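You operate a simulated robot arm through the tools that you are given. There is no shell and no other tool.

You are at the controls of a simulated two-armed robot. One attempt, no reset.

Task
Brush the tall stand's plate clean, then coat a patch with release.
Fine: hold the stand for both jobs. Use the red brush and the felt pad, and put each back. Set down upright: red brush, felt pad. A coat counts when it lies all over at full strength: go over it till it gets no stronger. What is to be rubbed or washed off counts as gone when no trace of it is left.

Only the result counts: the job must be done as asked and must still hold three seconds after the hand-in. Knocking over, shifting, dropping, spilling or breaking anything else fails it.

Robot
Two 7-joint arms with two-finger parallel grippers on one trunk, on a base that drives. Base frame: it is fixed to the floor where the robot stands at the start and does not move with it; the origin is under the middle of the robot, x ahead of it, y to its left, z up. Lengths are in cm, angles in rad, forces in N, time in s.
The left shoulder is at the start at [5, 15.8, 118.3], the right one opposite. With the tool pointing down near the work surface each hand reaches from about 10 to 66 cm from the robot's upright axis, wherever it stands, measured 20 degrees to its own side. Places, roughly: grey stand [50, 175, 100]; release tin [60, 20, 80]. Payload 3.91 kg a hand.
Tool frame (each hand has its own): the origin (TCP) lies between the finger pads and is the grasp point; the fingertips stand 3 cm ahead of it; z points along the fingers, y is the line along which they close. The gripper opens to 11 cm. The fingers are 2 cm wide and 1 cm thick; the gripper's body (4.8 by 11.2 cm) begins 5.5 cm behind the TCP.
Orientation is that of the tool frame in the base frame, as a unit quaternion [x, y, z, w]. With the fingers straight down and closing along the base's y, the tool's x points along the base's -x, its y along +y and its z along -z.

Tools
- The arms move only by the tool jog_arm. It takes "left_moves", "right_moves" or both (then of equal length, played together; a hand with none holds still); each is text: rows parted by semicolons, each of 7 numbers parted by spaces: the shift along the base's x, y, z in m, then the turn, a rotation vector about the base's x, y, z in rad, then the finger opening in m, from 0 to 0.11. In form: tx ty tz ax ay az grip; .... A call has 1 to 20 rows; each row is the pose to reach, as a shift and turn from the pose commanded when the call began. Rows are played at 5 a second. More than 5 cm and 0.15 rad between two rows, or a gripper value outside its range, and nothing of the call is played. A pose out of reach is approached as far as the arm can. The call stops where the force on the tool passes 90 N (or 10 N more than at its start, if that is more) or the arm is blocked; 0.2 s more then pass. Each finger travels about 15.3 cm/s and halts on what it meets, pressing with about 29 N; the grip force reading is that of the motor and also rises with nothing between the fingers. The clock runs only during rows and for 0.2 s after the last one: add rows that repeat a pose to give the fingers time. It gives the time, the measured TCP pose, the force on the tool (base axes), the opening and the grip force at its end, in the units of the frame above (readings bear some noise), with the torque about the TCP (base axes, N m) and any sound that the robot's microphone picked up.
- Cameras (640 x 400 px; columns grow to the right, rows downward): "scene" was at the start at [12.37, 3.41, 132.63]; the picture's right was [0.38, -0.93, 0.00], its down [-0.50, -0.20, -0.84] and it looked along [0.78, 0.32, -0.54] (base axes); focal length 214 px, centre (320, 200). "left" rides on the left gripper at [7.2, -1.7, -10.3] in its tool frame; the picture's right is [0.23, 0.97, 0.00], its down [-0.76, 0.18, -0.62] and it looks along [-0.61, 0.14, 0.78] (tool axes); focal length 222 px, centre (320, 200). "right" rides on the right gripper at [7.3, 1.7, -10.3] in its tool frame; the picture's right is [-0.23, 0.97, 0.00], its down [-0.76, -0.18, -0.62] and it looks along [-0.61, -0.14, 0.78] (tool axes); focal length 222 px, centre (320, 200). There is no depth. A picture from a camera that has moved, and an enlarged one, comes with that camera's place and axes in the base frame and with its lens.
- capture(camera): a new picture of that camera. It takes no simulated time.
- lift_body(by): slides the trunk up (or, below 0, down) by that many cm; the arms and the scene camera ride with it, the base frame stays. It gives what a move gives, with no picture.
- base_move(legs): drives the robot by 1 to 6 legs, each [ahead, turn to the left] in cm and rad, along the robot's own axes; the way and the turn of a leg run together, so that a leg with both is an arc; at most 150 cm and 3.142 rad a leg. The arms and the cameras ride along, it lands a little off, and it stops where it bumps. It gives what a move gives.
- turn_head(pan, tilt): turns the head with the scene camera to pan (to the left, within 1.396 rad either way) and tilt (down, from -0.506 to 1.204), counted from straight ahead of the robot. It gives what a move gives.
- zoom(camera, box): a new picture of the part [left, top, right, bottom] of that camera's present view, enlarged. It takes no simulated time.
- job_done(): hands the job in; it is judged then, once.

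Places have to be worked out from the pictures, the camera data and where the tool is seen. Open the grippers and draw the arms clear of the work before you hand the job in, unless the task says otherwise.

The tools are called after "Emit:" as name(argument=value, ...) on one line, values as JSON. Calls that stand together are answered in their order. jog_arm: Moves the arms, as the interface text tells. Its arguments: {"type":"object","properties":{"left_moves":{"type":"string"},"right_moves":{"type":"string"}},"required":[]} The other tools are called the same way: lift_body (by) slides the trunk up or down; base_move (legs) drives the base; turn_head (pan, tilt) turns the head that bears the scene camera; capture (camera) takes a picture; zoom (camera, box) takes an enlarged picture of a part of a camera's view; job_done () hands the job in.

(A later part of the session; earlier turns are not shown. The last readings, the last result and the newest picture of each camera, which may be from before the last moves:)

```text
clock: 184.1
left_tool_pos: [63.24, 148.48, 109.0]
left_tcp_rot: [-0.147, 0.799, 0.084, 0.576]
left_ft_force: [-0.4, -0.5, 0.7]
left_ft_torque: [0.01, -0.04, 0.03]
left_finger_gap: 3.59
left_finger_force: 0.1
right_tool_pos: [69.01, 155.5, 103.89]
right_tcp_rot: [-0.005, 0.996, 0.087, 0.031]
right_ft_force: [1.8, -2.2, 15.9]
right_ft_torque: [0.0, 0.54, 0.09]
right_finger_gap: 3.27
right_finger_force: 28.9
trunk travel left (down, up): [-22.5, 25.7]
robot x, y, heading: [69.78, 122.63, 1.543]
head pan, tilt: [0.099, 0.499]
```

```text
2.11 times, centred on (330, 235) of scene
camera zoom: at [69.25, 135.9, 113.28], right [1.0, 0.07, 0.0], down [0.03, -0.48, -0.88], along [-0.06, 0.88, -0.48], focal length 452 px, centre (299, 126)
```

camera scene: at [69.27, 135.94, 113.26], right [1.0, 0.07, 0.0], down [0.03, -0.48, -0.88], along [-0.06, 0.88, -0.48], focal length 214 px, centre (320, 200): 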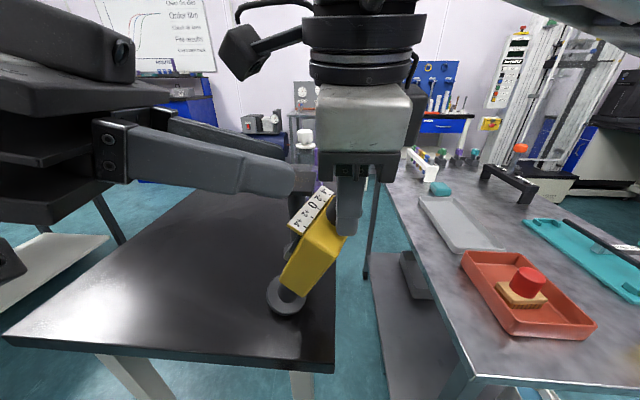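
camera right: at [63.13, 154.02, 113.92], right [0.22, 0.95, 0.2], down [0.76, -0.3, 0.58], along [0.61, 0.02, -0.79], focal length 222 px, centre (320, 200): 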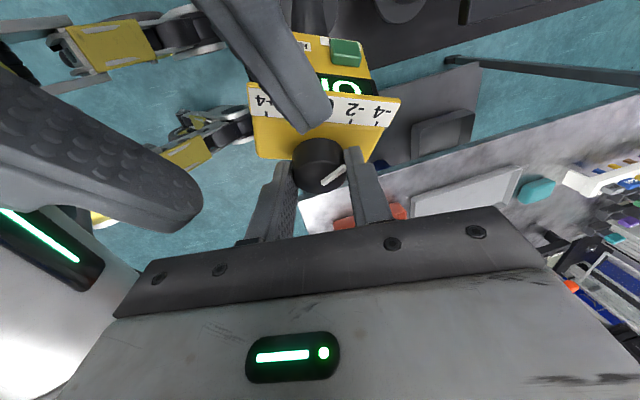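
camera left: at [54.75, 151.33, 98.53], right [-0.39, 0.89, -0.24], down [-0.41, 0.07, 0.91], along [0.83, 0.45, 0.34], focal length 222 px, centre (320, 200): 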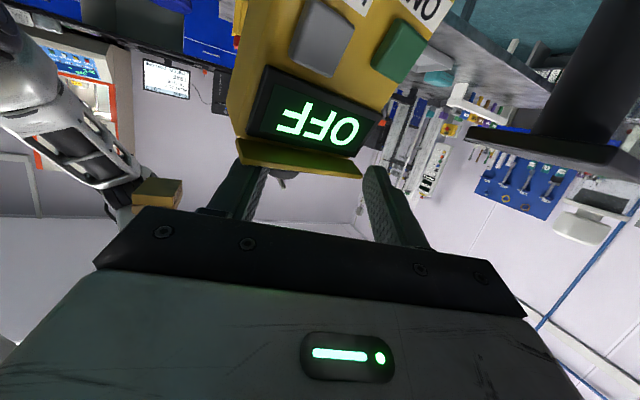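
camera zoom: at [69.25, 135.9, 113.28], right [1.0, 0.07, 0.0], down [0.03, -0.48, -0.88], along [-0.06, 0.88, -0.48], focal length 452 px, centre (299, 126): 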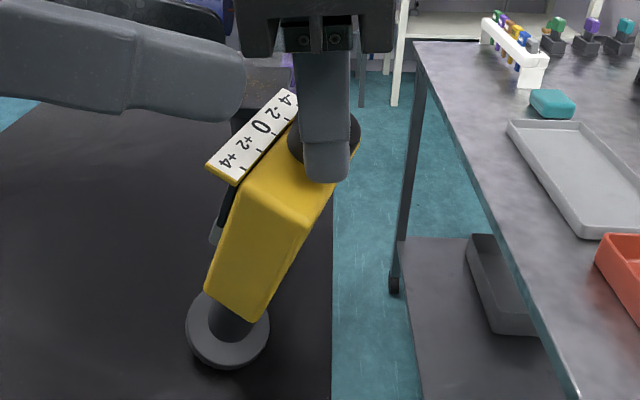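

The device follows well, tilt already smaller. I continue with the next two steps.

Emit:
jog_arm(right_moves="-0.0073 0.004 0.0015 -0.017 -0.032 0 0.01; -0.0146 0.008 0.0029 -0.034 -0.064 0 0.01; -0.022 0.0121 0.0038 -0.052 -0.096 0 0.01; -0.0294 0.0161 0.0047 -0.069 -0.127 0 0.01; -0.0294 0.0161 0.0047 -0.069 -0.127 0 0.01")

Emit:
zoom(camera="scene", box=[230, 140, 410, 340])

```text
clock: 184.9
left_tool_pos: [62.86, 149.18, 109.04]
left_tcp_rot: [-0.159, 0.797, 0.087, 0.577]
left_ft_force: [-14.5, 5.2, -1.7]
left_ft_torque: [0.02, 0.07, 0.58]
left_finger_gap: 4.1
left_finger_force: 5.3
right_tool_pos: [68.31, 156.77, 104.18]
right_tcp_rot: [-0.008, 0.994, 0.063, 0.087]
right_ft_force: [14.7, -5.0, 0.9]
right_ft_torque: [0.11, 0.68, 0.86]
right_finger_gap: 3.24
right_finger_force: 29.3
trunk travel left (down, up): [-22.5, 25.7]
robot x, y, heading: [69.71, 122.7, 1.543]
head pan, tilt: [0.099, 0.499]
stopped in row 3 (left hand): the force on the tool passed its limit at 99 N (the readings are from after the stop); the commanded pose is now the measured one
```

```text
2.00 times, centred on (320, 240) of scene
camera zoom: at [69.24, 135.99, 113.23], right [1.0, 0.07, 0.0], down [0.03, -0.48, -0.88], along [-0.06, 0.88, -0.48], focal length 429 px, centre (320, 120)
```

zoom: 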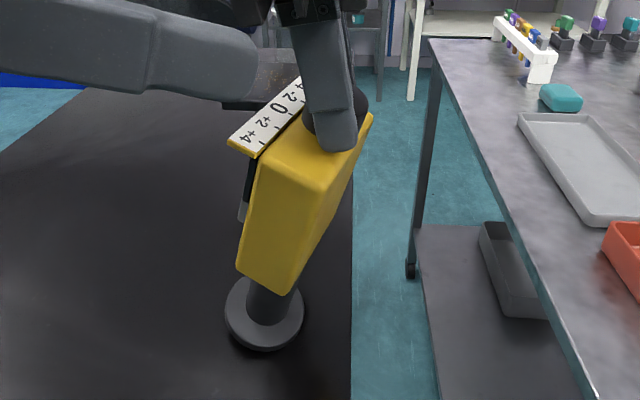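

The right palm bumped the left fingers; both stopped, the device is still held, now tilted only about 12–15°. I lower the left hand to slip below the right palm's level and a bit south.

Emit:
jog_arm(left_moves="0 -0.008 -0.005 0 0 0 0.036; 0 -0.012 -0.015 0 0 0 0.036; 0 -0.012 -0.03 0 0 0 0.036; 0 -0.012 -0.045 0 0 0 0.036")

Emit:
capture(camera="scene")

```text
clock: 185.9
left_tool_pos: [62.77, 150.24, 107.23]
left_tcp_rot: [-0.157, 0.798, 0.086, 0.575]
left_ft_force: [-0.3, -0.2, -0.1]
left_ft_torque: [-0.01, -0.02, 0.03]
left_finger_gap: 3.6
left_finger_force: 0.1
left hand out of reach, approached as far as the arm can: row 1, 2, 3, 4
right_tool_pos: [68.07, 156.82, 104.2]
right_tcp_rot: [-0.005, 0.994, 0.063, 0.084]
right_ft_force: [-1.2, 0.1, 0.5]
right_ft_torque: [0.07, 0.24, 0.04]
right_finger_gap: 3.23
right_finger_force: 29.1
trunk travel left (down, up): [-22.5, 25.7]
robot x, y, heading: [69.72, 122.82, 1.541]
head pan, tilt: [0.099, 0.499]
```

```text
taken
camera scene: at [69.23, 135.99, 113.26], right [1.0, 0.07, 0.0], down [0.04, -0.48, -0.88], along [-0.06, 0.88, -0.48], focal length 214 px, centre (320, 200)
```

scene: 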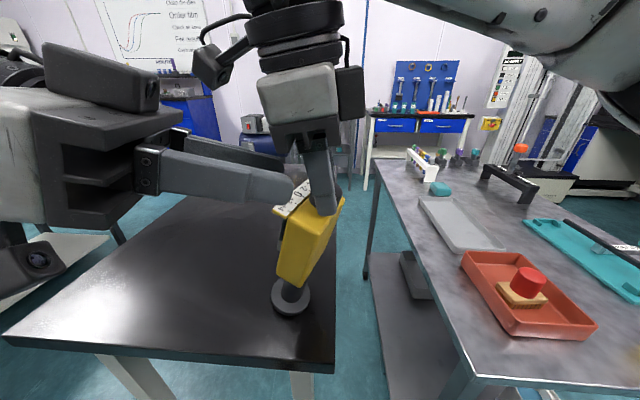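

The left hand cannot go farther that way in this orientation; pitching it down should relieve the arm. I rotate it in small steps while moving it west.

Emit:
jog_arm(left_moves="-0.006 -0.003 0 -0.042 0.112 -0.005 0.036; -0.014 -0.006 0 -0.084 0.224 -0.01 0.036; -0.024 -0.008 0 -0.126 0.336 -0.015 0.036")

Emit:
capture(camera="scene")

```text
clock: 186.7
left_tool_pos: [60.22, 149.4, 107.39]
left_tcp_rot: [-0.17, 0.888, 0.057, 0.423]
left_ft_force: [0.4, -0.2, -0.7]
left_ft_torque: [0.02, 0.04, 0.0]
left_finger_gap: 3.6
left_finger_force: 0.1
right_tool_pos: [68.03, 156.83, 104.12]
right_tcp_rot: [-0.007, 0.994, 0.062, 0.085]
right_ft_force: [-0.6, 0.1, 0.9]
right_ft_torque: [0.05, 0.19, -0.01]
right_finger_gap: 3.26
right_finger_force: 28.3
trunk travel left (down, up): [-22.5, 25.7]
robot x, y, heading: [69.95, 123.04, 1.545]
head pan, tilt: [0.099, 0.499]
```

```text
taken
camera scene: at [69.23, 135.99, 113.26], right [1.0, 0.07, 0.0], down [0.04, -0.48, -0.88], along [-0.06, 0.88, -0.48], focal length 214 px, centre (320, 200)
```

scene: 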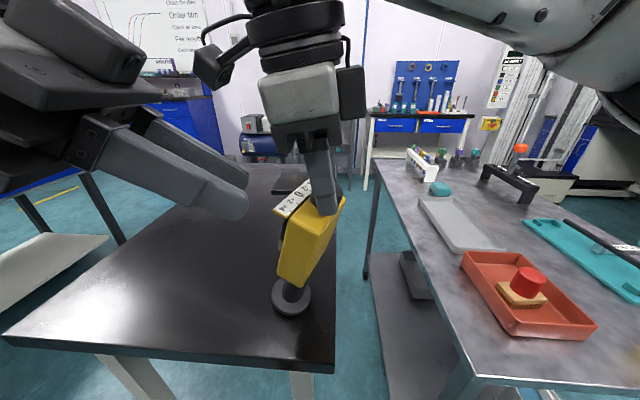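

That works without limits. I continue pitching down and moving the left hand west.

Emit:
jog_arm(left_moves="-0.025 -0.003 0.005 -0.042 0.112 -0.005 0.036; -0.055 -0.005 0.01 -0.084 0.224 -0.01 0.036; -0.09 -0.005 0.015 -0.126 0.336 -0.015 0.036; -0.125 -0.005 0.02 -0.168 0.448 -0.02 0.036; -0.125 -0.005 0.02 -0.168 0.448 -0.02 0.036")

Emit:
capture(camera="scene")

```text
clock: 187.9
left_tool_pos: [47.82, 148.76, 109.27]
left_tcp_rot: [-0.18, 0.963, 0.015, 0.202]
left_ft_force: [-0.6, 0.0, -0.1]
left_ft_torque: [0.02, -0.01, -0.01]
left_finger_gap: 3.61
left_finger_force: 0.1
right_tool_pos: [68.2, 156.83, 104.19]
right_tcp_rot: [-0.007, 0.994, 0.063, 0.085]
right_ft_force: [1.5, -0.6, 0.9]
right_ft_torque: [0.01, -0.09, 0.0]
right_finger_gap: 3.23
right_finger_force: 29.3
trunk travel left (down, up): [-22.5, 25.7]
robot x, y, heading: [69.54, 122.82, 1.543]
head pan, tilt: [0.099, 0.499]
```

```text
taken
camera scene: at [69.24, 135.99, 113.26], right [1.0, 0.07, 0.0], down [0.04, -0.48, -0.88], along [-0.06, 0.88, -0.48], focal length 214 px, centre (320, 200)
```

scene: 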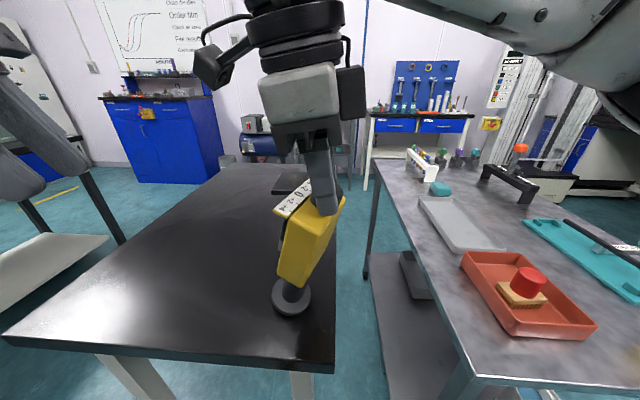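

The left hand is clear. I zoom on the device to judge its present lean.

Emit:
zoom(camera="scene", box=[240, 150, 380, 330])

Emit:
capture(camera="right")

Emit:
capture(camera="left")

```text
2.22 times, centred on (310, 240) of scene
camera zoom: at [69.24, 135.99, 113.26], right [1.0, 0.07, 0.0], down [0.04, -0.48, -0.88], along [-0.06, 0.88, -0.48], focal length 477 px, centre (342, 111)
```

zoom: 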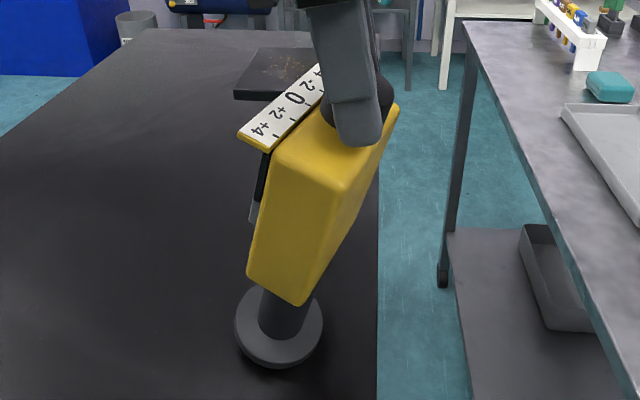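

```text
taken
camera right: at [59.15, 157.09, 113.34], right [0.2, 0.97, 0.16], down [0.65, -0.25, 0.72], along [0.73, -0.04, -0.68], focal length 222 px, centre (320, 200)
```

right: 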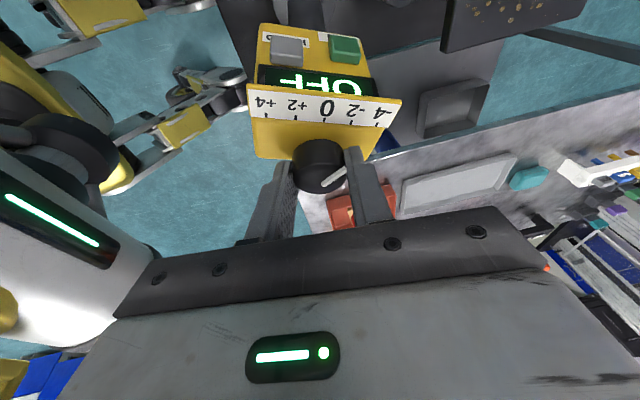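

```text
taken
camera left: at [38.25, 143.62, 116.02], right [-0.54, 0.83, -0.13], down [0.35, 0.36, 0.86], along [0.77, 0.42, -0.49], focal length 222 px, centre (320, 200)
```

left: 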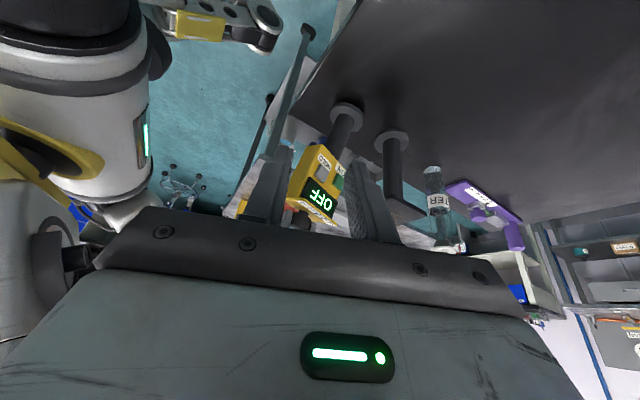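

The lean is now about 15° (axis from [62.8,159.8] up to [68.2,156.8]). I continue along the arc with matching rotation.

Emit:
jog_arm(right_moves="-0.0068 0.0037 0.001 -0.015 -0.027 0 0.01; -0.0135 0.0074 0.0015 -0.03 -0.054 0 0.01; -0.02 0.011 0.0018 -0.044 -0.08 0 0.01; -0.0266 0.0145 0.002 -0.059 -0.107 0 0.01; -0.0266 0.0145 0.002 -0.059 -0.107 0 0.01")

Emit:
zoom(camera="scene", box=[240, 150, 380, 330])

```text
clock: 189.1
left_tool_pos: [47.91, 148.82, 109.32]
left_tcp_rot: [-0.18, 0.963, 0.017, 0.201]
left_ft_force: [-0.4, 0.2, -0.4]
left_ft_torque: [-0.04, 0.03, 0.01]
left_finger_gap: 3.6
left_finger_force: 0.1
right_tool_pos: [65.44, 158.27, 104.55]
right_tcp_rot: [-0.012, 0.99, 0.033, 0.138]
right_ft_force: [0.0, 0.4, 5.1]
right_ft_torque: [-0.05, -0.33, 0.03]
right_finger_gap: 3.27
right_finger_force: 28.8
trunk travel left (down, up): [-22.5, 25.7]
robot x, y, heading: [69.98, 122.58, 1.547]
head pan, tilt: [0.099, 0.499]
```

```text
2.22 times, centred on (310, 240) of scene
camera zoom: at [69.24, 135.96, 113.27], right [1.0, 0.07, 0.0], down [0.03, -0.48, -0.88], along [-0.06, 0.88, -0.48], focal length 477 px, centre (342, 111)
```

zoom: 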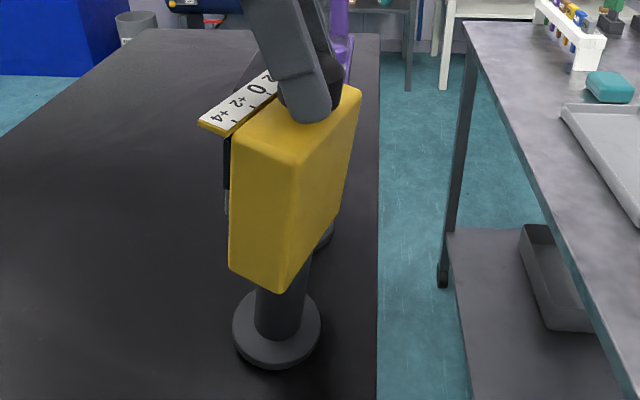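

Good, nearly upright. I do the remaining part of the arc.

Emit:
jog_arm(right_moves="-0.0075 0.0041 -0.0003 -0.017 -0.031 0 0.01; -0.0149 0.0082 -0.0006 -0.033 -0.061 0 0.01; -0.022 0.012 -0.0014 -0.048 -0.09 0 0.01; -0.0289 0.0159 -0.0023 -0.064 -0.118 0 0.01; -0.0289 0.0159 -0.0023 -0.064 -0.118 0 0.01")

Emit:
zoom(camera="scene", box=[240, 150, 380, 330])

Emit:
capture(camera="left")

```text
clock: 190.3
left_tool_pos: [47.75, 148.74, 109.29]
left_tcp_rot: [-0.179, 0.963, 0.016, 0.202]
left_ft_force: [0.4, 0.0, -0.2]
left_ft_torque: [0.02, -0.01, 0.0]
left_finger_gap: 3.6
left_finger_force: 0.0
right_tool_pos: [62.54, 159.8, 104.2]
right_tcp_rot: [-0.018, 0.981, 0.002, 0.195]
right_ft_force: [-4.2, 0.6, 20.4]
right_ft_torque: [0.05, 0.25, -0.02]
right_finger_gap: 3.27
right_finger_force: 28.6
trunk travel left (down, up): [-22.5, 25.7]
robot x, y, heading: [70.03, 122.53, 1.546]
head pan, tilt: [0.099, 0.499]
```

```text
2.22 times, centred on (310, 240) of scene
camera zoom: at [69.21, 135.89, 113.29], right [1.0, 0.07, 0.0], down [0.04, -0.48, -0.88], along [-0.06, 0.88, -0.48], focal length 477 px, centre (342, 111)
```

zoom: 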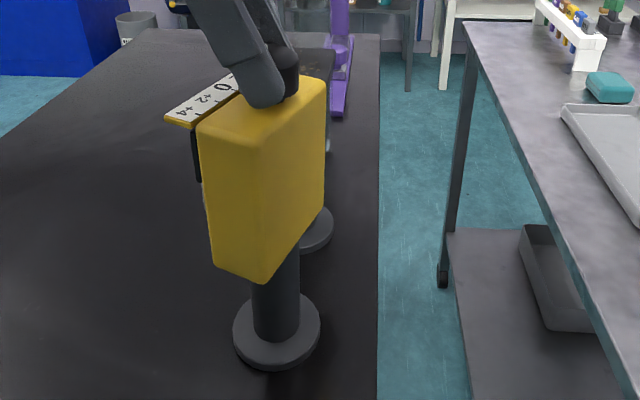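

```text
taken
camera left: at [38.26, 143.51, 116.03], right [-0.54, 0.83, -0.13], down [0.35, 0.36, 0.87], along [0.77, 0.42, -0.48], focal length 222 px, centre (320, 200)
```

left: 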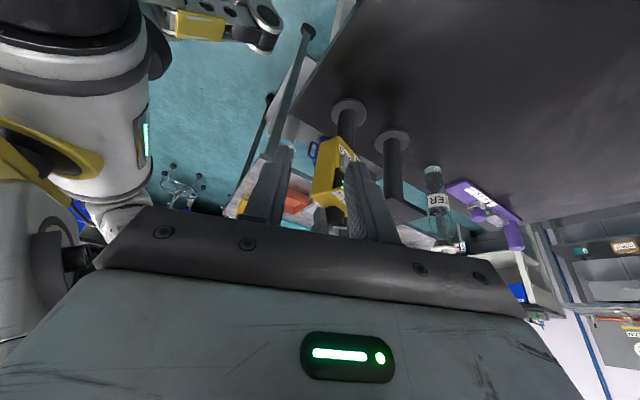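

The device stands upright again, but about 2.4 cm from its old place (now [62.7,159.7], was [61.95,157.35]) and turned about −24°. I lift it slightly by the knob to set it back properly.

Emit:
jog_arm(right_moves="0 0 0.003 0 0 0 0.01; 0 0 0.006 0 0 0 0.01; 0 0 0.009 0 0 0 0.01; 0 0 0.009 0 0 0 0.01")

Emit:
zoom(camera="scene", box=[240, 150, 380, 330])

```text
clock: 191.3
left_tool_pos: [47.84, 148.82, 109.25]
left_tcp_rot: [-0.179, 0.963, 0.015, 0.202]
left_ft_force: [-0.5, 0.2, -0.3]
left_ft_torque: [0.0, -0.02, -0.02]
left_finger_gap: 3.61
left_finger_force: 0.1
right_tool_pos: [62.59, 159.83, 104.95]
right_tcp_rot: [-0.018, 0.981, 0.0, 0.195]
right_ft_force: [-0.2, -0.4, -2.1]
right_ft_torque: [-0.01, 0.01, 0.0]
right_finger_gap: 3.23
right_finger_force: 29.5
trunk travel left (down, up): [-22.5, 25.7]
robot x, y, heading: [69.64, 123.09, 1.543]
head pan, tilt: [0.099, 0.499]
```

```text
2.22 times, centred on (310, 240) of scene
camera zoom: at [69.23, 136.0, 113.25], right [1.0, 0.07, 0.0], down [0.04, -0.48, -0.88], along [-0.06, 0.88, -0.48], focal length 477 px, centre (342, 111)
```

zoom: 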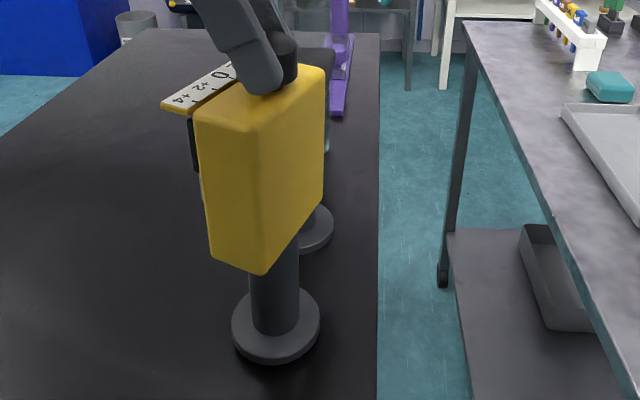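

The device hangs freely (about 2 N). I first move the left hand farther away west/up, then will turn and shift the device back.

Emit:
jog_arm(left_moves="-0.03 0 0.01 0 0 0 0.036; -0.06 0 0.02 0 0 0 0.036; -0.08 0 0.03 0 0 0 0.036")

Emit:
jog_arm(right_moves="-0.0025 -0.0077 0 0 0 0.14 0.01; -0.005 -0.0153 0 0 0 0.28 0.01; -0.0075 -0.023 0 0 0 0.42 0.01; -0.0075 -0.023 0 0 0 0.42 0.01")

Emit:
zoom(camera="scene", box=[220, 150, 380, 340])

Emit:
capture(camera="left")

```text
clock: 192.1
left_tool_pos: [45.39, 147.1, 110.71]
left_tcp_rot: [-0.18, 0.963, 0.016, 0.201]
left_ft_force: [0.1, -0.3, -0.7]
left_ft_torque: [-0.05, 0.01, -0.01]
left_finger_gap: 3.58
left_finger_force: 0.1
left hand out of reach, approached as far as the arm can: row 1, 2, 3
right_tool_pos: [62.54, 159.89, 105.04]
right_tcp_rot: [-0.018, 0.98, 0.0, 0.196]
right_ft_force: [0.3, -0.4, -2.1]
right_ft_torque: [-0.04, 0.02, -0.01]
right_finger_gap: 3.25
right_finger_force: 29.3
trunk travel left (down, up): [-22.5, 25.7]
robot x, y, heading: [69.83, 123.0, 1.544]
head pan, tilt: [0.099, 0.499]
```

```text
clock: 193.1
left_tool_pos: [45.51, 147.17, 110.84]
left_tcp_rot: [-0.181, 0.962, 0.015, 0.202]
left_ft_force: [0.1, -0.3, 0.4]
left_ft_torque: [-0.03, 0.01, 0.0]
left_finger_gap: 3.59
left_finger_force: 0.2
right_tool_pos: [61.93, 157.54, 105.02]
right_tcp_rot: [-0.224, 0.955, 0.041, 0.191]
right_ft_force: [-0.9, -0.5, -2.3]
right_ft_torque: [0.04, 0.01, -0.03]
right_finger_gap: 3.23
right_finger_force: 28.7
trunk travel left (down, up): [-22.5, 25.7]
robot x, y, heading: [69.79, 122.8, 1.536]
head pan, tilt: [0.099, 0.499]
```

```text
2.11 times, centred on (300, 245) of scene
camera zoom: at [69.23, 136.0, 113.26], right [1.0, 0.07, 0.0], down [0.04, -0.48, -0.88], along [-0.06, 0.88, -0.48], focal length 452 px, centre (362, 105)
```

zoom: 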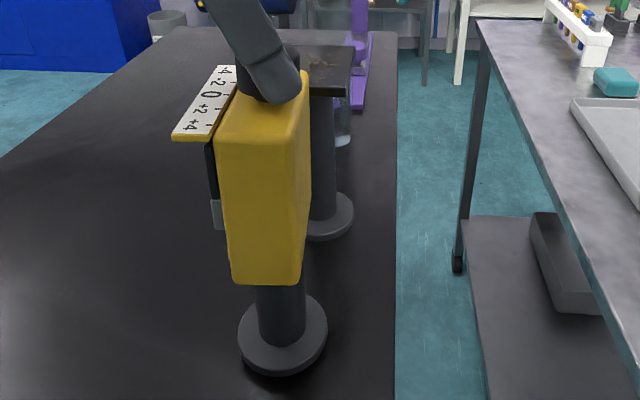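

```text
taken
camera left: at [35.88, 141.95, 117.42], right [-0.54, 0.83, -0.13], down [0.35, 0.36, 0.86], along [0.77, 0.42, -0.48], focal length 222 px, centre (320, 200)
```

left: 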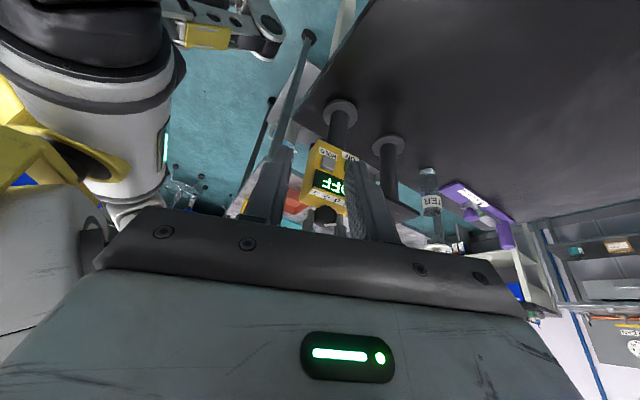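

The device is back over its old spot ([61.9,157.4]) with the strip again running along y. I lower it onto the table.

Emit:
jog_arm(right_moves="0 0 -0.003 0 0 0 0.01; 0 0 -0.006 0 0 0 0.01; 0 0 -0.009 0 0 0 0.01; 0 0 -0.009 0 0 0 0.01")

Emit:
zoom(camera="scene", box=[220, 150, 380, 340])

Emit:
zoom(camera="right", box=[220, 0, 420, 220])

```text
clock: 194.1
left_tool_pos: [45.35, 146.96, 110.64]
left_tcp_rot: [-0.181, 0.962, 0.015, 0.202]
left_ft_force: [-0.5, -0.9, 0.3]
left_ft_torque: [-0.01, 0.03, -0.03]
left_finger_gap: 3.59
left_finger_force: 0.2
right_tool_pos: [61.89, 157.63, 104.11]
right_tcp_rot: [-0.222, 0.955, 0.042, 0.192]
right_ft_force: [-1.5, 0.7, 6.3]
right_ft_torque: [0.06, -0.01, 0.01]
right_finger_gap: 3.23
right_finger_force: 29.3
trunk travel left (down, up): [-22.5, 25.7]
robot x, y, heading: [69.45, 122.74, 1.541]
head pan, tilt: [0.099, 0.499]
```

```text
2.11 times, centred on (300, 245) of scene
camera zoom: at [69.23, 135.96, 113.27], right [1.0, 0.07, 0.0], down [0.04, -0.48, -0.88], along [-0.06, 0.88, -0.48], focal length 452 px, centre (362, 105)
```

zoom: 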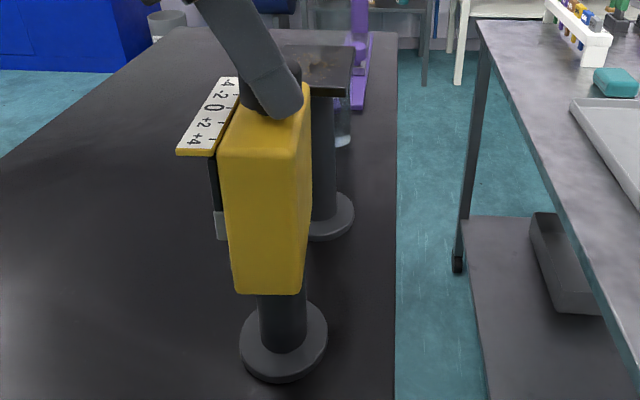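

```text
1.82 times, centred on (320, 110) of right
camera zoom: at [51.5, 154.35, 111.06], right [-0.24, 0.97, 0.08], down [0.49, 0.05, 0.87], along [0.84, 0.25, -0.49], focal length 404 px, centre (320, 364)
```

zoom: 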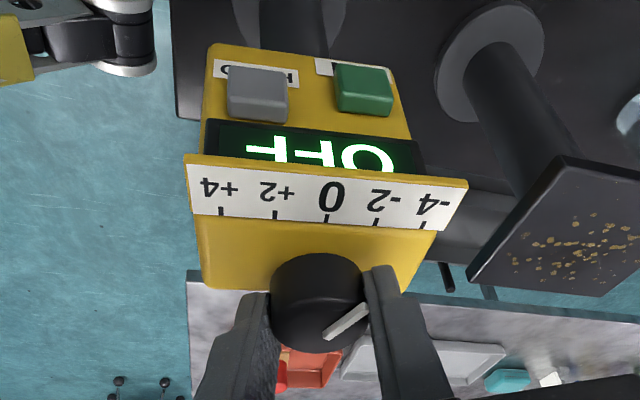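

The device stands in place; its dial pointer is about 36° off towards −2.6 (it was at 0). I press lightly and turn the knob counter-clockwise a little to see whether the dial turns rather than the body.

Emit:
jog_arm(right_moves="0 0 -0.002 0 0 0 0.01; 0 0 -0.002 0 0 0.12 0.01; 0 0 -0.002 0 0 0.22 0.01; 0 0 -0.002 0 0 0.22 0.01")

Emit:
zoom(camera="scene", box=[220, 150, 380, 340])

Emit:
zoom(camera="right", box=[220, 0, 420, 220])

```text
clock: 195.1
left_tool_pos: [45.44, 147.04, 110.73]
left_tcp_rot: [-0.18, 0.963, 0.015, 0.202]
left_ft_force: [0.4, 0.4, 0.1]
left_ft_torque: [0.0, 0.0, 0.01]
left_finger_gap: 3.59
left_finger_force: 0.0
right_tool_pos: [61.9, 157.45, 104.23]
right_tcp_rot: [-0.328, 0.924, 0.063, 0.185]
right_ft_force: [-2.4, 0.2, 20.8]
right_ft_torque: [0.22, -0.11, 0.01]
right_finger_gap: 3.27
right_finger_force: 29.1
trunk travel left (down, up): [-22.5, 25.7]
robot x, y, heading: [69.71, 122.84, 1.543]
head pan, tilt: [0.099, 0.499]
```

```text
2.11 times, centred on (300, 245) of scene
camera zoom: at [69.23, 135.89, 113.28], right [1.0, 0.07, 0.0], down [0.04, -0.48, -0.88], along [-0.06, 0.88, -0.48], focal length 452 px, centre (362, 105)
```

zoom: 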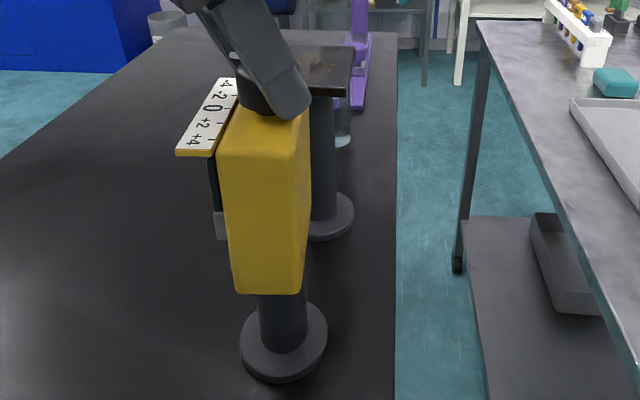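

```text
1.82 times, centred on (320, 110) of right
camera zoom: at [52.43, 152.03, 110.87], right [-0.45, 0.89, 0.08], down [0.47, 0.16, 0.87], along [0.76, 0.43, -0.49], focal length 404 px, centre (320, 364)
```

zoom: 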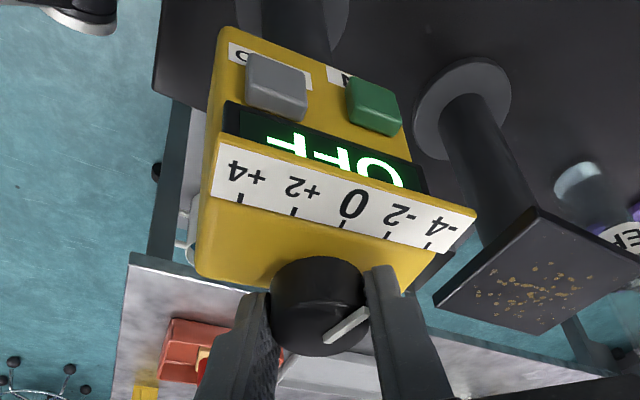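

The dial turned while the body stayed. About 0.3 rad more should bring the pointer to 0.

Emit:
jog_arm(right_moves="0 0 0 0 0 0.12 0.01; 0 0 0 0 0 0.24 0.01; 0 0 0 0 0 0.32 0.01; 0 0 0 0 0 0.32 0.01")

Emit:
zoom(camera="scene", box=[220, 150, 380, 340])

Emit:
zoom(camera="right", box=[220, 0, 420, 220])

```text
clock: 196.1
left_tool_pos: [45.44, 146.96, 110.74]
left_tcp_rot: [-0.18, 0.962, 0.016, 0.202]
left_ft_force: [0.8, -0.5, 0.8]
left_ft_torque: [0.04, 0.0, -0.06]
left_finger_gap: 3.6
left_finger_force: 0.1
right_tool_pos: [61.9, 157.39, 104.08]
right_tcp_rot: [-0.47, 0.861, 0.092, 0.173]
right_ft_force: [-1.2, -0.6, 19.6]
right_ft_torque: [0.31, -0.11, 0.04]
right_finger_gap: 3.24
right_finger_force: 28.2
trunk travel left (down, up): [-22.5, 25.7]
robot x, y, heading: [69.87, 122.83, 1.543]
head pan, tilt: [0.099, 0.499]
```

```text
2.11 times, centred on (300, 245) of scene
camera zoom: at [69.24, 135.89, 113.28], right [1.0, 0.07, 0.0], down [0.04, -0.48, -0.88], along [-0.06, 0.88, -0.48], focal length 452 px, centre (362, 105)
```

zoom: 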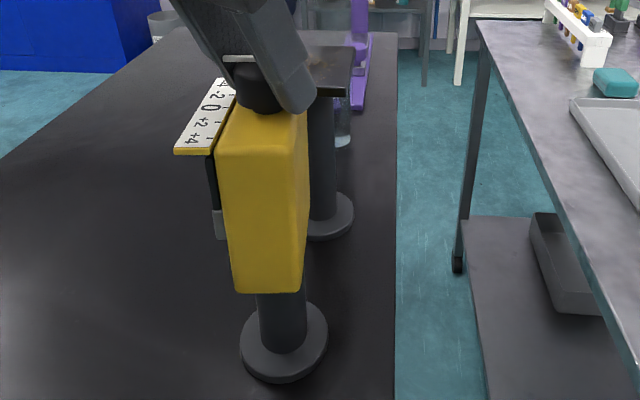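

```text
1.82 times, centred on (320, 110) of right
camera zoom: at [54.56, 149.37, 110.8], right [-0.71, 0.7, 0.08], down [0.4, 0.3, 0.87], along [0.59, 0.65, -0.49], focal length 404 px, centre (320, 364)
```

zoom: 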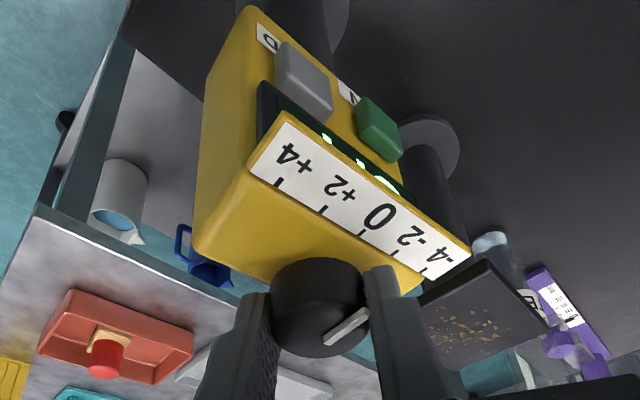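

The pointer now looks about west (0). I zoom in to verify before letting go.

Emit:
zoom(camera="scene", box=[255, 160, 315, 205])

```text
8.89 times, centred on (285, 182) of scene
camera zoom: at [69.24, 135.89, 113.28], right [1.0, 0.07, 0.0], down [0.04, -0.48, -0.88], along [-0.06, 0.88, -0.48], focal length 1906 px, centre (631, 356)
```

zoom: 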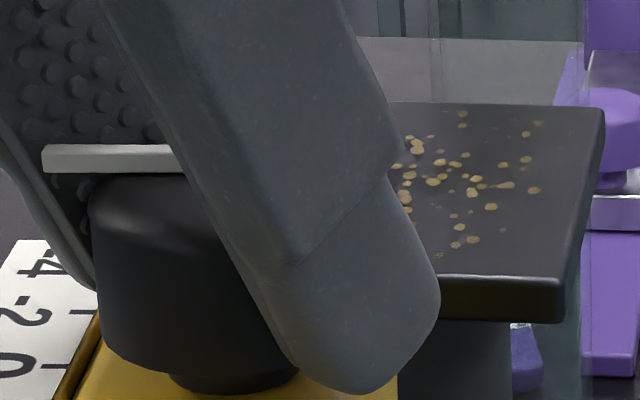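

The pointer is ~3° past; I turn back 0.05 rad, ease the pressure, then open and withdraw along the tool axis.

Emit:
jog_arm(right_moves="0 0 0 0 0 -0.05 0.01; 0 0 0.002 0 0 -0.05 0.01; 0 0 0.002 0 0 -0.05 0.01")

Emit:
jog_arm(right_moves="0 0 0 0 0 0 0.035; 0 0 0 0 0 0 0.045; 0 0 0 0 0 0 0.06; 0 0 0 0 0 0 0.07; -0.0045 -0.0065 0.0185 0 0 0 0.07; -0.009 -0.013 0.037 0 0 0 0.07; -0.0135 -0.0195 0.0555 0 0 0 0.07; -0.018 -0.026 0.074 0 0 0 0.07; -0.018 -0.026 0.074 0 0 0 0.07")

Emit:
capture(camera="scene")

Emit:
capture(camera="left")

```text
clock: 196.9
left_tool_pos: [45.34, 147.21, 110.66]
left_tcp_rot: [-0.181, 0.963, 0.015, 0.202]
left_ft_force: [-0.4, 0.1, 0.2]
left_ft_torque: [-0.02, 0.02, -0.01]
left_finger_gap: 3.62
left_finger_force: 0.0
right_tool_pos: [61.88, 157.55, 103.99]
right_tcp_rot: [-0.448, 0.872, 0.085, 0.176]
right_ft_force: [0.8, -0.5, -2.0]
right_ft_torque: [-0.03, 0.01, 0.0]
right_finger_gap: 3.25
right_finger_force: 29.8
trunk travel left (down, up): [-22.5, 25.7]
robot x, y, heading: [69.55, 122.82, 1.548]
head pan, tilt: [0.099, 0.499]
```

```text
clock: 198.9
left_tool_pos: [45.43, 147.27, 110.66]
left_tcp_rot: [-0.18, 0.963, 0.016, 0.202]
left_ft_force: [0.4, -0.5, 0.7]
left_ft_torque: [0.03, -0.01, -0.02]
left_finger_gap: 3.61
left_finger_force: 0.0
right_tool_pos: [60.04, 154.9, 111.5]
right_tcp_rot: [-0.448, 0.872, 0.087, 0.176]
right_ft_force: [1.1, -0.5, -0.5]
right_ft_torque: [0.0, 0.0, -0.04]
right_finger_gap: 7.03
right_finger_force: 0.0
trunk travel left (down, up): [-22.5, 25.7]
robot x, y, heading: [69.29, 123.27, 1.544]
head pan, tilt: [0.099, 0.499]
```

```text
taken
camera scene: at [69.23, 135.99, 113.26], right [1.0, 0.07, 0.0], down [0.04, -0.48, -0.88], along [-0.06, 0.88, -0.48], focal length 214 px, centre (320, 200)
```

scene: 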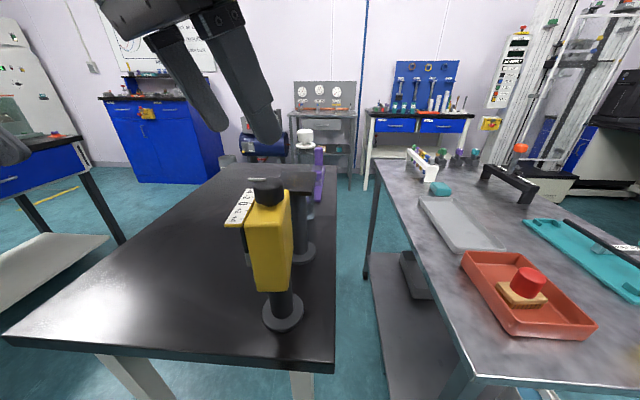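

```text
taken
camera left: at [35.88, 141.94, 117.42], right [-0.54, 0.83, -0.13], down [0.35, 0.36, 0.86], along [0.77, 0.42, -0.48], focal length 222 px, centre (320, 200)
```

left: 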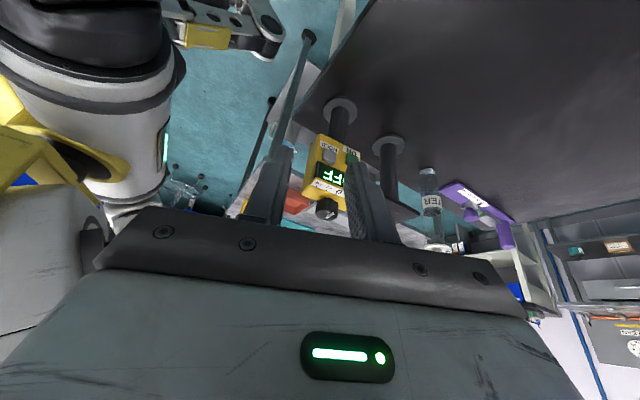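

The device stands upright with display and dial as before. Compared with the picture before the mishap from the same camera place it sits about 0.7 cm too far west, so I regrasp the knob and correct that.

Emit:
jog_arm(right_moves="0.0045 0.0065 -0.0185 0 0 0 0.07; 0.009 0.013 -0.037 0 0 0 0.07; 0.0135 0.0195 -0.0555 0 0 0 0.07; 0.018 0.026 -0.074 0 0 0 0.07; 0.018 0.026 -0.074 0 0 0 0.05; 0.018 0.026 -0.074 0 0 0 0.03; 0.018 0.026 -0.074 0 0 0 0.01; 0.018 0.026 -0.074 0 0 0 0.01")

Emit:
capture(camera="scene")

```text
clock: 200.7
left_tool_pos: [45.41, 147.19, 110.68]
left_tcp_rot: [-0.181, 0.962, 0.016, 0.202]
left_ft_force: [0.7, 0.4, -0.5]
left_ft_torque: [0.01, -0.01, -0.01]
left_finger_gap: 3.61
left_finger_force: 0.0
right_tool_pos: [61.88, 157.61, 104.14]
right_tcp_rot: [-0.448, 0.872, 0.087, 0.175]
right_ft_force: [-0.1, -0.8, 0.2]
right_ft_torque: [0.04, 0.0, -0.01]
right_finger_gap: 3.24
right_finger_force: 28.8
trunk travel left (down, up): [-22.5, 25.7]
robot x, y, heading: [69.72, 122.73, 1.544]
head pan, tilt: [0.099, 0.499]
```

```text
taken
camera scene: at [69.23, 136.0, 113.25], right [1.0, 0.07, 0.0], down [0.04, -0.48, -0.88], along [-0.06, 0.88, -0.48], focal length 214 px, centre (320, 200)
```

scene: 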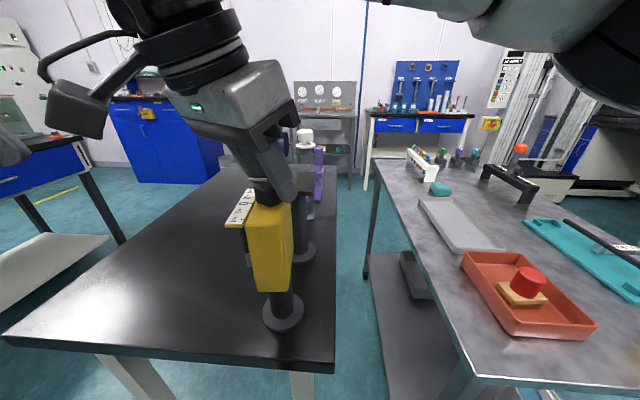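

Gripped again. I lift 0.5 cm, shift 0.7 cm east and 0.3 cm south, lower, and release.

Emit:
jog_arm(right_moves="0 0 0.004 0 0 0 0.01; 0 0 0.008 0 0 0 0.01; 0.004 -0.0015 0.008 0 0 0 0.01; 0.007 -0.003 0.008 0 0 0 0.01; 0.007 -0.003 0.004 0 0 0 0.01; 0.007 -0.003 -0.001 0 0 0 0.01; 0.007 -0.003 -0.001 0 0 0 0.01")

Emit:
capture(camera="scene")

```text
clock: 202.3
left_tool_pos: [45.4, 147.06, 110.7]
left_tcp_rot: [-0.181, 0.963, 0.016, 0.201]
left_ft_force: [0.3, -0.8, 0.1]
left_ft_torque: [0.03, 0.0, 0.02]
left_finger_gap: 3.6
left_finger_force: 0.0
right_tool_pos: [62.48, 157.32, 104.2]
right_tcp_rot: [-0.447, 0.873, 0.088, 0.175]
right_ft_force: [-0.3, -0.2, 6.4]
right_ft_torque: [-0.19, -0.16, 0.02]
right_finger_gap: 3.26
right_finger_force: 29.8
trunk travel left (down, up): [-22.5, 25.7]
robot x, y, heading: [69.73, 122.96, 1.549]
head pan, tilt: [0.099, 0.499]
```

```text
taken
camera scene: at [69.23, 135.96, 113.28], right [1.0, 0.07, 0.0], down [0.04, -0.48, -0.88], along [-0.06, 0.88, -0.48], focal length 214 px, centre (320, 200)
```

scene: 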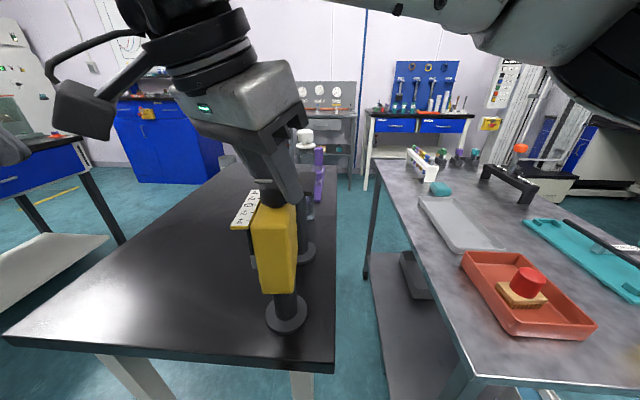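

The disc now sits at the same image place as before the mishap. I release the knob and withdraw the right hand upwards.

Emit:
jog_arm(right_moves="0 0 0.0005 0 0 0 0.034; 0 0 0.0005 0 0 0 0.045; 0 0 0.0005 0 0 0 0.06; 0 0 0.0005 0 0 0 0.07; -0.0045 -0.0065 0.0185 0 0 0 0.07; -0.009 -0.013 0.037 0 0 0 0.07; -0.0135 -0.0195 0.0555 0 0 0 0.07; -0.018 -0.026 0.074 0 0 0 0.07; -0.018 -0.026 0.11 0 0 0 0.07; -0.018 -0.026 0.15 0 0 0 0.07; -0.018 -0.026 0.15 0 0 0 0.07")

Emit:
capture(camera="scene")

Emit:
zoom(camera="scene", box=[220, 150, 380, 340])

```text
clock: 204.7
left_tool_pos: [45.42, 147.2, 110.63]
left_tcp_rot: [-0.181, 0.962, 0.016, 0.202]
left_ft_force: [0.6, 0.1, -0.7]
left_ft_torque: [-0.01, 0.03, 0.01]
left_finger_gap: 3.61
left_finger_force: 0.2
right_tool_pos: [62.03, 155.54, 119.54]
right_tcp_rot: [-0.442, 0.879, 0.085, 0.154]
right_ft_force: [-0.7, -1.1, 0.2]
right_ft_torque: [0.04, -0.01, 0.0]
right_finger_gap: 6.99
right_finger_force: 0.0
trunk travel left (down, up): [-22.5, 25.7]
robot x, y, heading: [69.78, 122.44, 1.544]
head pan, tilt: [0.099, 0.499]
```

```text
taken
camera scene: at [68.5, 135.98, 117.13], right [0.99, 0.15, 0.0], down [0.01, -0.08, -1.0], along [-0.15, 0.99, -0.08], focal length 214 px, centre (320, 200)
```

scene: 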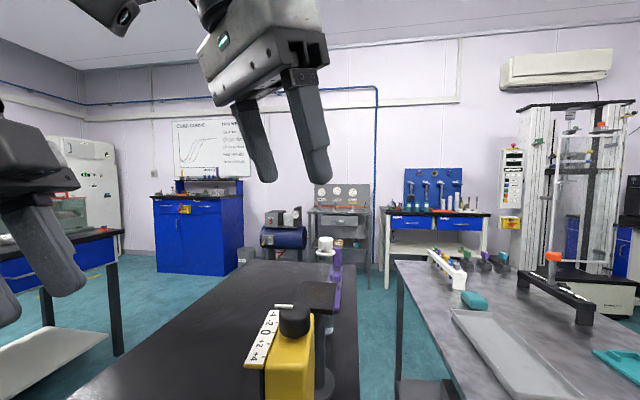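

```text
2.11 times, centred on (300, 245) of scene
camera zoom: at [68.5, 135.98, 117.13], right [0.99, 0.15, 0.0], down [0.01, -0.08, -1.0], along [-0.15, 0.99, -0.08], focal length 452 px, centre (362, 105)
```

zoom: 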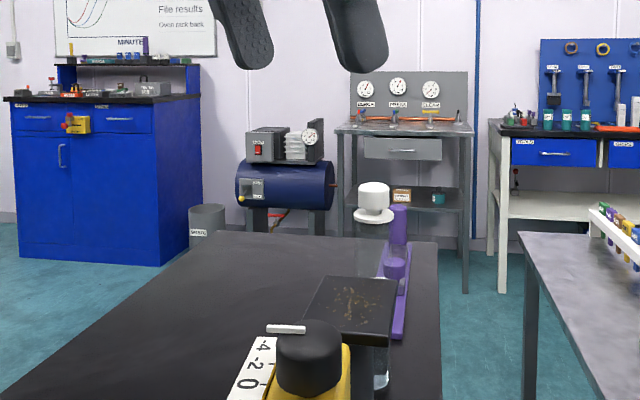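

The right arm is pressing the head camera upward (view tilted). I move the right hand east and a bit lower to clear the head.

Emit:
jog_arm(right_moves="0.03 0 -0.01 0 0 0 0.07; 0.06 0 -0.02 0 0 0 0.07; 0.09 0 -0.03 0 0 0 0.07; 0.13 0 -0.03 0 0 0 0.07; 0.17 0 -0.03 0 0 0 0.07; 0.17 0 -0.03 0 0 0 0.07")

Emit:
capture(camera="scene")

```text
clock: 206.1
left_tool_pos: [45.49, 147.22, 110.69]
left_tcp_rot: [-0.181, 0.962, 0.015, 0.202]
left_ft_force: [0.0, -0.1, -0.2]
left_ft_torque: [-0.01, -0.02, 0.0]
left_finger_gap: 3.61
left_finger_force: 0.0
right_tool_pos: [77.72, 154.84, 115.95]
right_tcp_rot: [-0.448, 0.872, 0.088, 0.176]
right_ft_force: [0.3, -0.7, -0.4]
right_ft_torque: [-0.02, 0.02, -0.01]
right_finger_gap: 7.02
right_finger_force: 0.0
trunk travel left (down, up): [-22.5, 25.7]
robot x, y, heading: [69.78, 123.07, 1.542]
head pan, tilt: [0.099, 0.499]
```

```text
taken
camera scene: at [69.23, 135.99, 113.26], right [1.0, 0.07, 0.0], down [0.04, -0.48, -0.88], along [-0.06, 0.88, -0.48], focal length 214 px, centre (320, 200)
```

scene: 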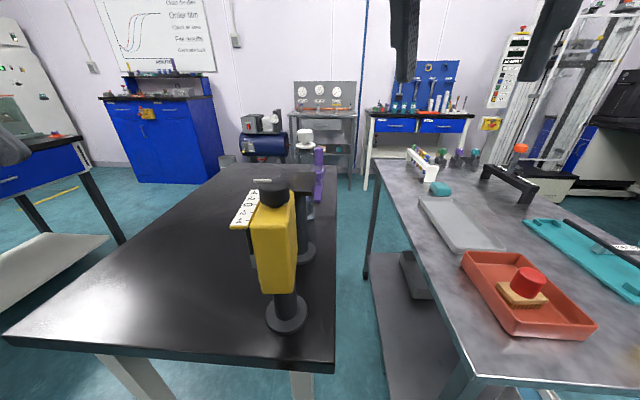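

Device restored: the view matches the one before the mishap. Lesson: the left hand cannot point inward; it should instead hold the post from the east pointing outward (west), which mirrors what the right hand did easily. First I level the right hand again (small steps) to fetch the brush.

Emit:
jog_arm(right_moves="0.01 0 0 -0.106 0.078 0 0.07; 0.02 0 0 -0.213 0.156 0 0.07; 0.03 0 0 -0.319 0.234 0 0.07; 0.03 0 0 -0.319 0.234 0 0.07")

```text
clock: 207.1
left_tool_pos: [45.46, 147.12, 110.69]
left_tcp_rot: [-0.18, 0.963, 0.015, 0.202]
left_ft_force: [-0.8, 0.9, 1.0]
left_ft_torque: [0.0, 0.0, 0.0]
left_finger_gap: 3.62
left_finger_force: 0.0
right_tool_pos: [80.67, 154.76, 115.97]
right_tcp_rot: [-0.456, 0.89, -0.001, -0.001]
right_ft_force: [0.2, 0.3, -0.1]
right_ft_torque: [-0.01, -0.01, 0.02]
right_finger_gap: 7.0
right_finger_force: 0.0
trunk travel left (down, up): [-22.5, 25.7]
robot x, y, heading: [69.21, 123.0, 1.543]
head pan, tilt: [0.099, 0.499]
```

Now I yaw the right hand back to the default direction while moving above the parked brush.

Emit:
jog_arm(right_moves="0.03 0.01 0 0 0 0.12 0.07; 0.065 0.022 -0.01 0 0 0.24 0.07; 0.10 0.036 -0.03 0 0 0.36 0.07; 0.135 0.05 -0.05 0 0 0.48 0.07; 0.17 0.062 -0.08 0 0 0.597 0.07; 0.204 0.075 -0.11 0 0 0.597 0.07; 0.204 0.075 -0.14 0 0 0.597 0.07; 0.204 0.075 -0.14 0 0 0.597 0.07")

Emit:
capture(camera="right")

```text
clock: 208.9
left_tool_pos: [45.37, 147.15, 110.8]
left_tcp_rot: [-0.18, 0.963, 0.015, 0.202]
left_ft_force: [-0.7, 0.0, 0.4]
left_ft_torque: [0.03, -0.02, -0.03]
left_finger_gap: 3.59
left_finger_force: 0.0
right_tool_pos: [100.86, 161.94, 102.21]
right_tcp_rot: [-0.698, 0.716, -0.001, -0.001]
right_ft_force: [0.2, -0.2, 0.3]
right_ft_torque: [0.01, 0.01, -0.01]
right_finger_gap: 6.98
right_finger_force: 0.0
trunk travel left (down, up): [-22.5, 25.7]
robot x, y, heading: [69.65, 122.77, 1.545]
head pan, tilt: [0.099, 0.499]
```

```text
taken
camera right: at [99.05, 154.69, 112.61], right [-0.97, 0.25, 0.0], down [0.2, 0.76, 0.62], along [0.16, 0.6, -0.78], focal length 222 px, centre (320, 200)
```

right: 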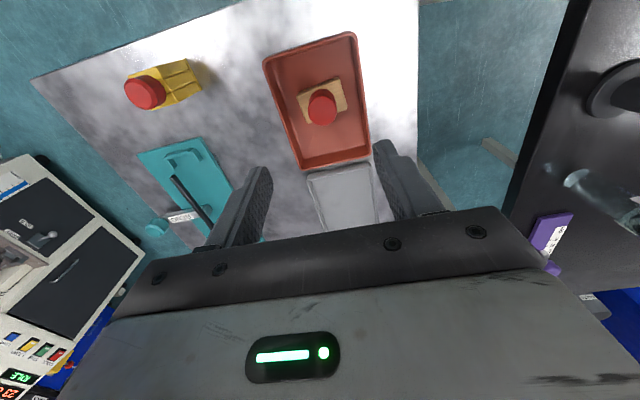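

The brush waits safely in the tray; I leave it there until the left hand holds the stand. I move the right hand out of the way and back the robot up 25 cm for room to rearrange the left arm.

Emit:
jog_arm(right_moves="0 -0.03 0.03 0 0 0 0.07; 0 -0.06 0.06 0 0 0 0.07; 0 -0.09 0.09 0 0 0 0.07; 0 -0.09 0.09 0 0 0 0.07")

Emit:
base_move(legs=[[-25, 0]])

Emit:
jog_arm(left_moves="0 0 0 -0.06 0.13 0 0.036; 0 0 0 -0.12 0.26 0 0.036; 0 0 0 -0.165 0.38 0 0.036; 0 0 0 -0.165 0.38 0 0.036")

```text
clock: 209.9
left_tool_pos: [45.39, 147.04, 110.62]
left_tcp_rot: [-0.181, 0.962, 0.015, 0.202]
left_ft_force: [0.4, 0.2, 0.3]
left_ft_torque: [0.03, 0.0, 0.0]
left_finger_gap: 3.59
left_finger_force: 0.1
right_tool_pos: [101.11, 152.79, 111.29]
right_tcp_rot: [-0.698, 0.716, -0.001, 0.0]
right_ft_force: [0.0, -0.2, 0.2]
right_ft_torque: [-0.02, -0.01, 0.01]
right_finger_gap: 6.99
right_finger_force: 0.1
trunk travel left (down, up): [-22.5, 25.7]
robot x, y, heading: [69.69, 123.1, 1.545]
head pan, tilt: [0.099, 0.499]
```

```text
clock: 211.7
left_tool_pos: [44.69, 122.47, 110.7]
left_tcp_rot: [-0.18, 0.963, 0.016, 0.202]
left_ft_force: [0.6, 0.8, 0.3]
left_ft_torque: [-0.01, 0.0, -0.01]
left_finger_gap: 3.65
left_finger_force: 0.3
right_tool_pos: [100.46, 128.34, 111.16]
right_tcp_rot: [-0.698, 0.716, -0.001, 0.0]
right_ft_force: [-0.2, 0.0, -0.3]
right_ft_torque: [0.02, 0.01, -0.04]
right_finger_gap: 6.99
right_finger_force: 0.1
trunk travel left (down, up): [-22.5, 25.7]
robot x, y, heading: [68.7, 98.29, 1.538]
head pan, tilt: [0.099, 0.499]
```

```text
clock: 212.7
left_tool_pos: [47.93, 121.11, 108.43]
left_tcp_rot: [-0.191, 0.981, -0.029, 0.0]
left_ft_force: [0.1, 0.3, 0.0]
left_ft_torque: [-0.02, -0.01, 0.01]
left_finger_gap: 3.57
left_finger_force: 0.0
left hand out of reach, approached as far as the arm can: row 1, 2, 3, 4
right_tool_pos: [100.54, 128.27, 111.29]
right_tcp_rot: [-0.698, 0.716, -0.001, 0.0]
right_ft_force: [-0.5, 0.0, -0.2]
right_ft_torque: [-0.02, -0.04, -0.01]
right_finger_gap: 6.99
right_finger_force: 0.0
trunk travel left (down, up): [-22.5, 25.7]
robot x, y, heading: [69.23, 98.25, 1.542]
head pan, tilt: [0.099, 0.499]
```

Clear of the table now. I unwind the left yaw back to default while moving it forward to a comfortable place.

Emit:
jog_arm(left_moves="-0.005 0.015 0 0 0 0.13 0.036; -0.01 0.03 0 0 0 0.26 0.036; -0.015 0.045 0 0 0 0.39 0.036; -0.02 0.06 0 0 0 0.52 0.036; -0.025 0.075 0 0 0 0.65 0.036; -0.03 0.09 0 0 0 0.78 0.036; -0.03 0.10 0 0 0 0.91 0.036; -0.03 0.11 0 0 0 1.04 0.036; -0.03 0.12 0 0 0 1.16 0.036; -0.03 0.12 0 0 0 1.16 0.036")

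Emit:
jog_arm(left_moves="0 0.01 0 0 0 0.13 0.036; 0 0.02 0 0 0 0.26 0.036; 0.01 0.03 0 0 0 0.39 0.036; 0.02 0.04 0 0 0 0.52 0.036; 0.02 0.04 0 0 0 0.52 0.036")

```text
clock: 214.9
left_tool_pos: [44.92, 133.23, 108.64]
left_tcp_rot: [-0.697, 0.716, -0.024, 0.017]
left_ft_force: [0.4, -1.0, -0.2]
left_ft_torque: [0.0, -0.01, -0.03]
left_finger_gap: 3.6
left_finger_force: 0.2
right_tool_pos: [100.64, 128.39, 111.32]
right_tcp_rot: [-0.699, 0.715, -0.001, 0.001]
right_ft_force: [-0.4, 0.0, 0.3]
right_ft_torque: [0.02, -0.05, 0.01]
right_finger_gap: 7.0
right_finger_force: 0.1
trunk travel left (down, up): [-22.5, 25.7]
robot x, y, heading: [68.77, 98.32, 1.544]
head pan, tilt: [0.099, 0.499]
```

```text
clock: 216.1
left_tool_pos: [46.79, 137.23, 108.58]
left_tcp_rot: [0.859, -0.512, 0.018, -0.023]
left_ft_force: [-0.1, 0.2, 0.0]
left_ft_torque: [0.01, 0.0, -0.03]
left_finger_gap: 3.61
left_finger_force: 0.1
right_tool_pos: [100.48, 128.38, 111.29]
right_tcp_rot: [-0.699, 0.716, -0.002, -0.001]
right_ft_force: [0.1, 0.2, -0.4]
right_ft_torque: [0.01, -0.02, -0.02]
right_finger_gap: 6.99
right_finger_force: 0.0
trunk travel left (down, up): [-22.5, 25.7]
robot x, y, heading: [68.87, 98.53, 1.543]
head pan, tilt: [0.099, 0.499]
```

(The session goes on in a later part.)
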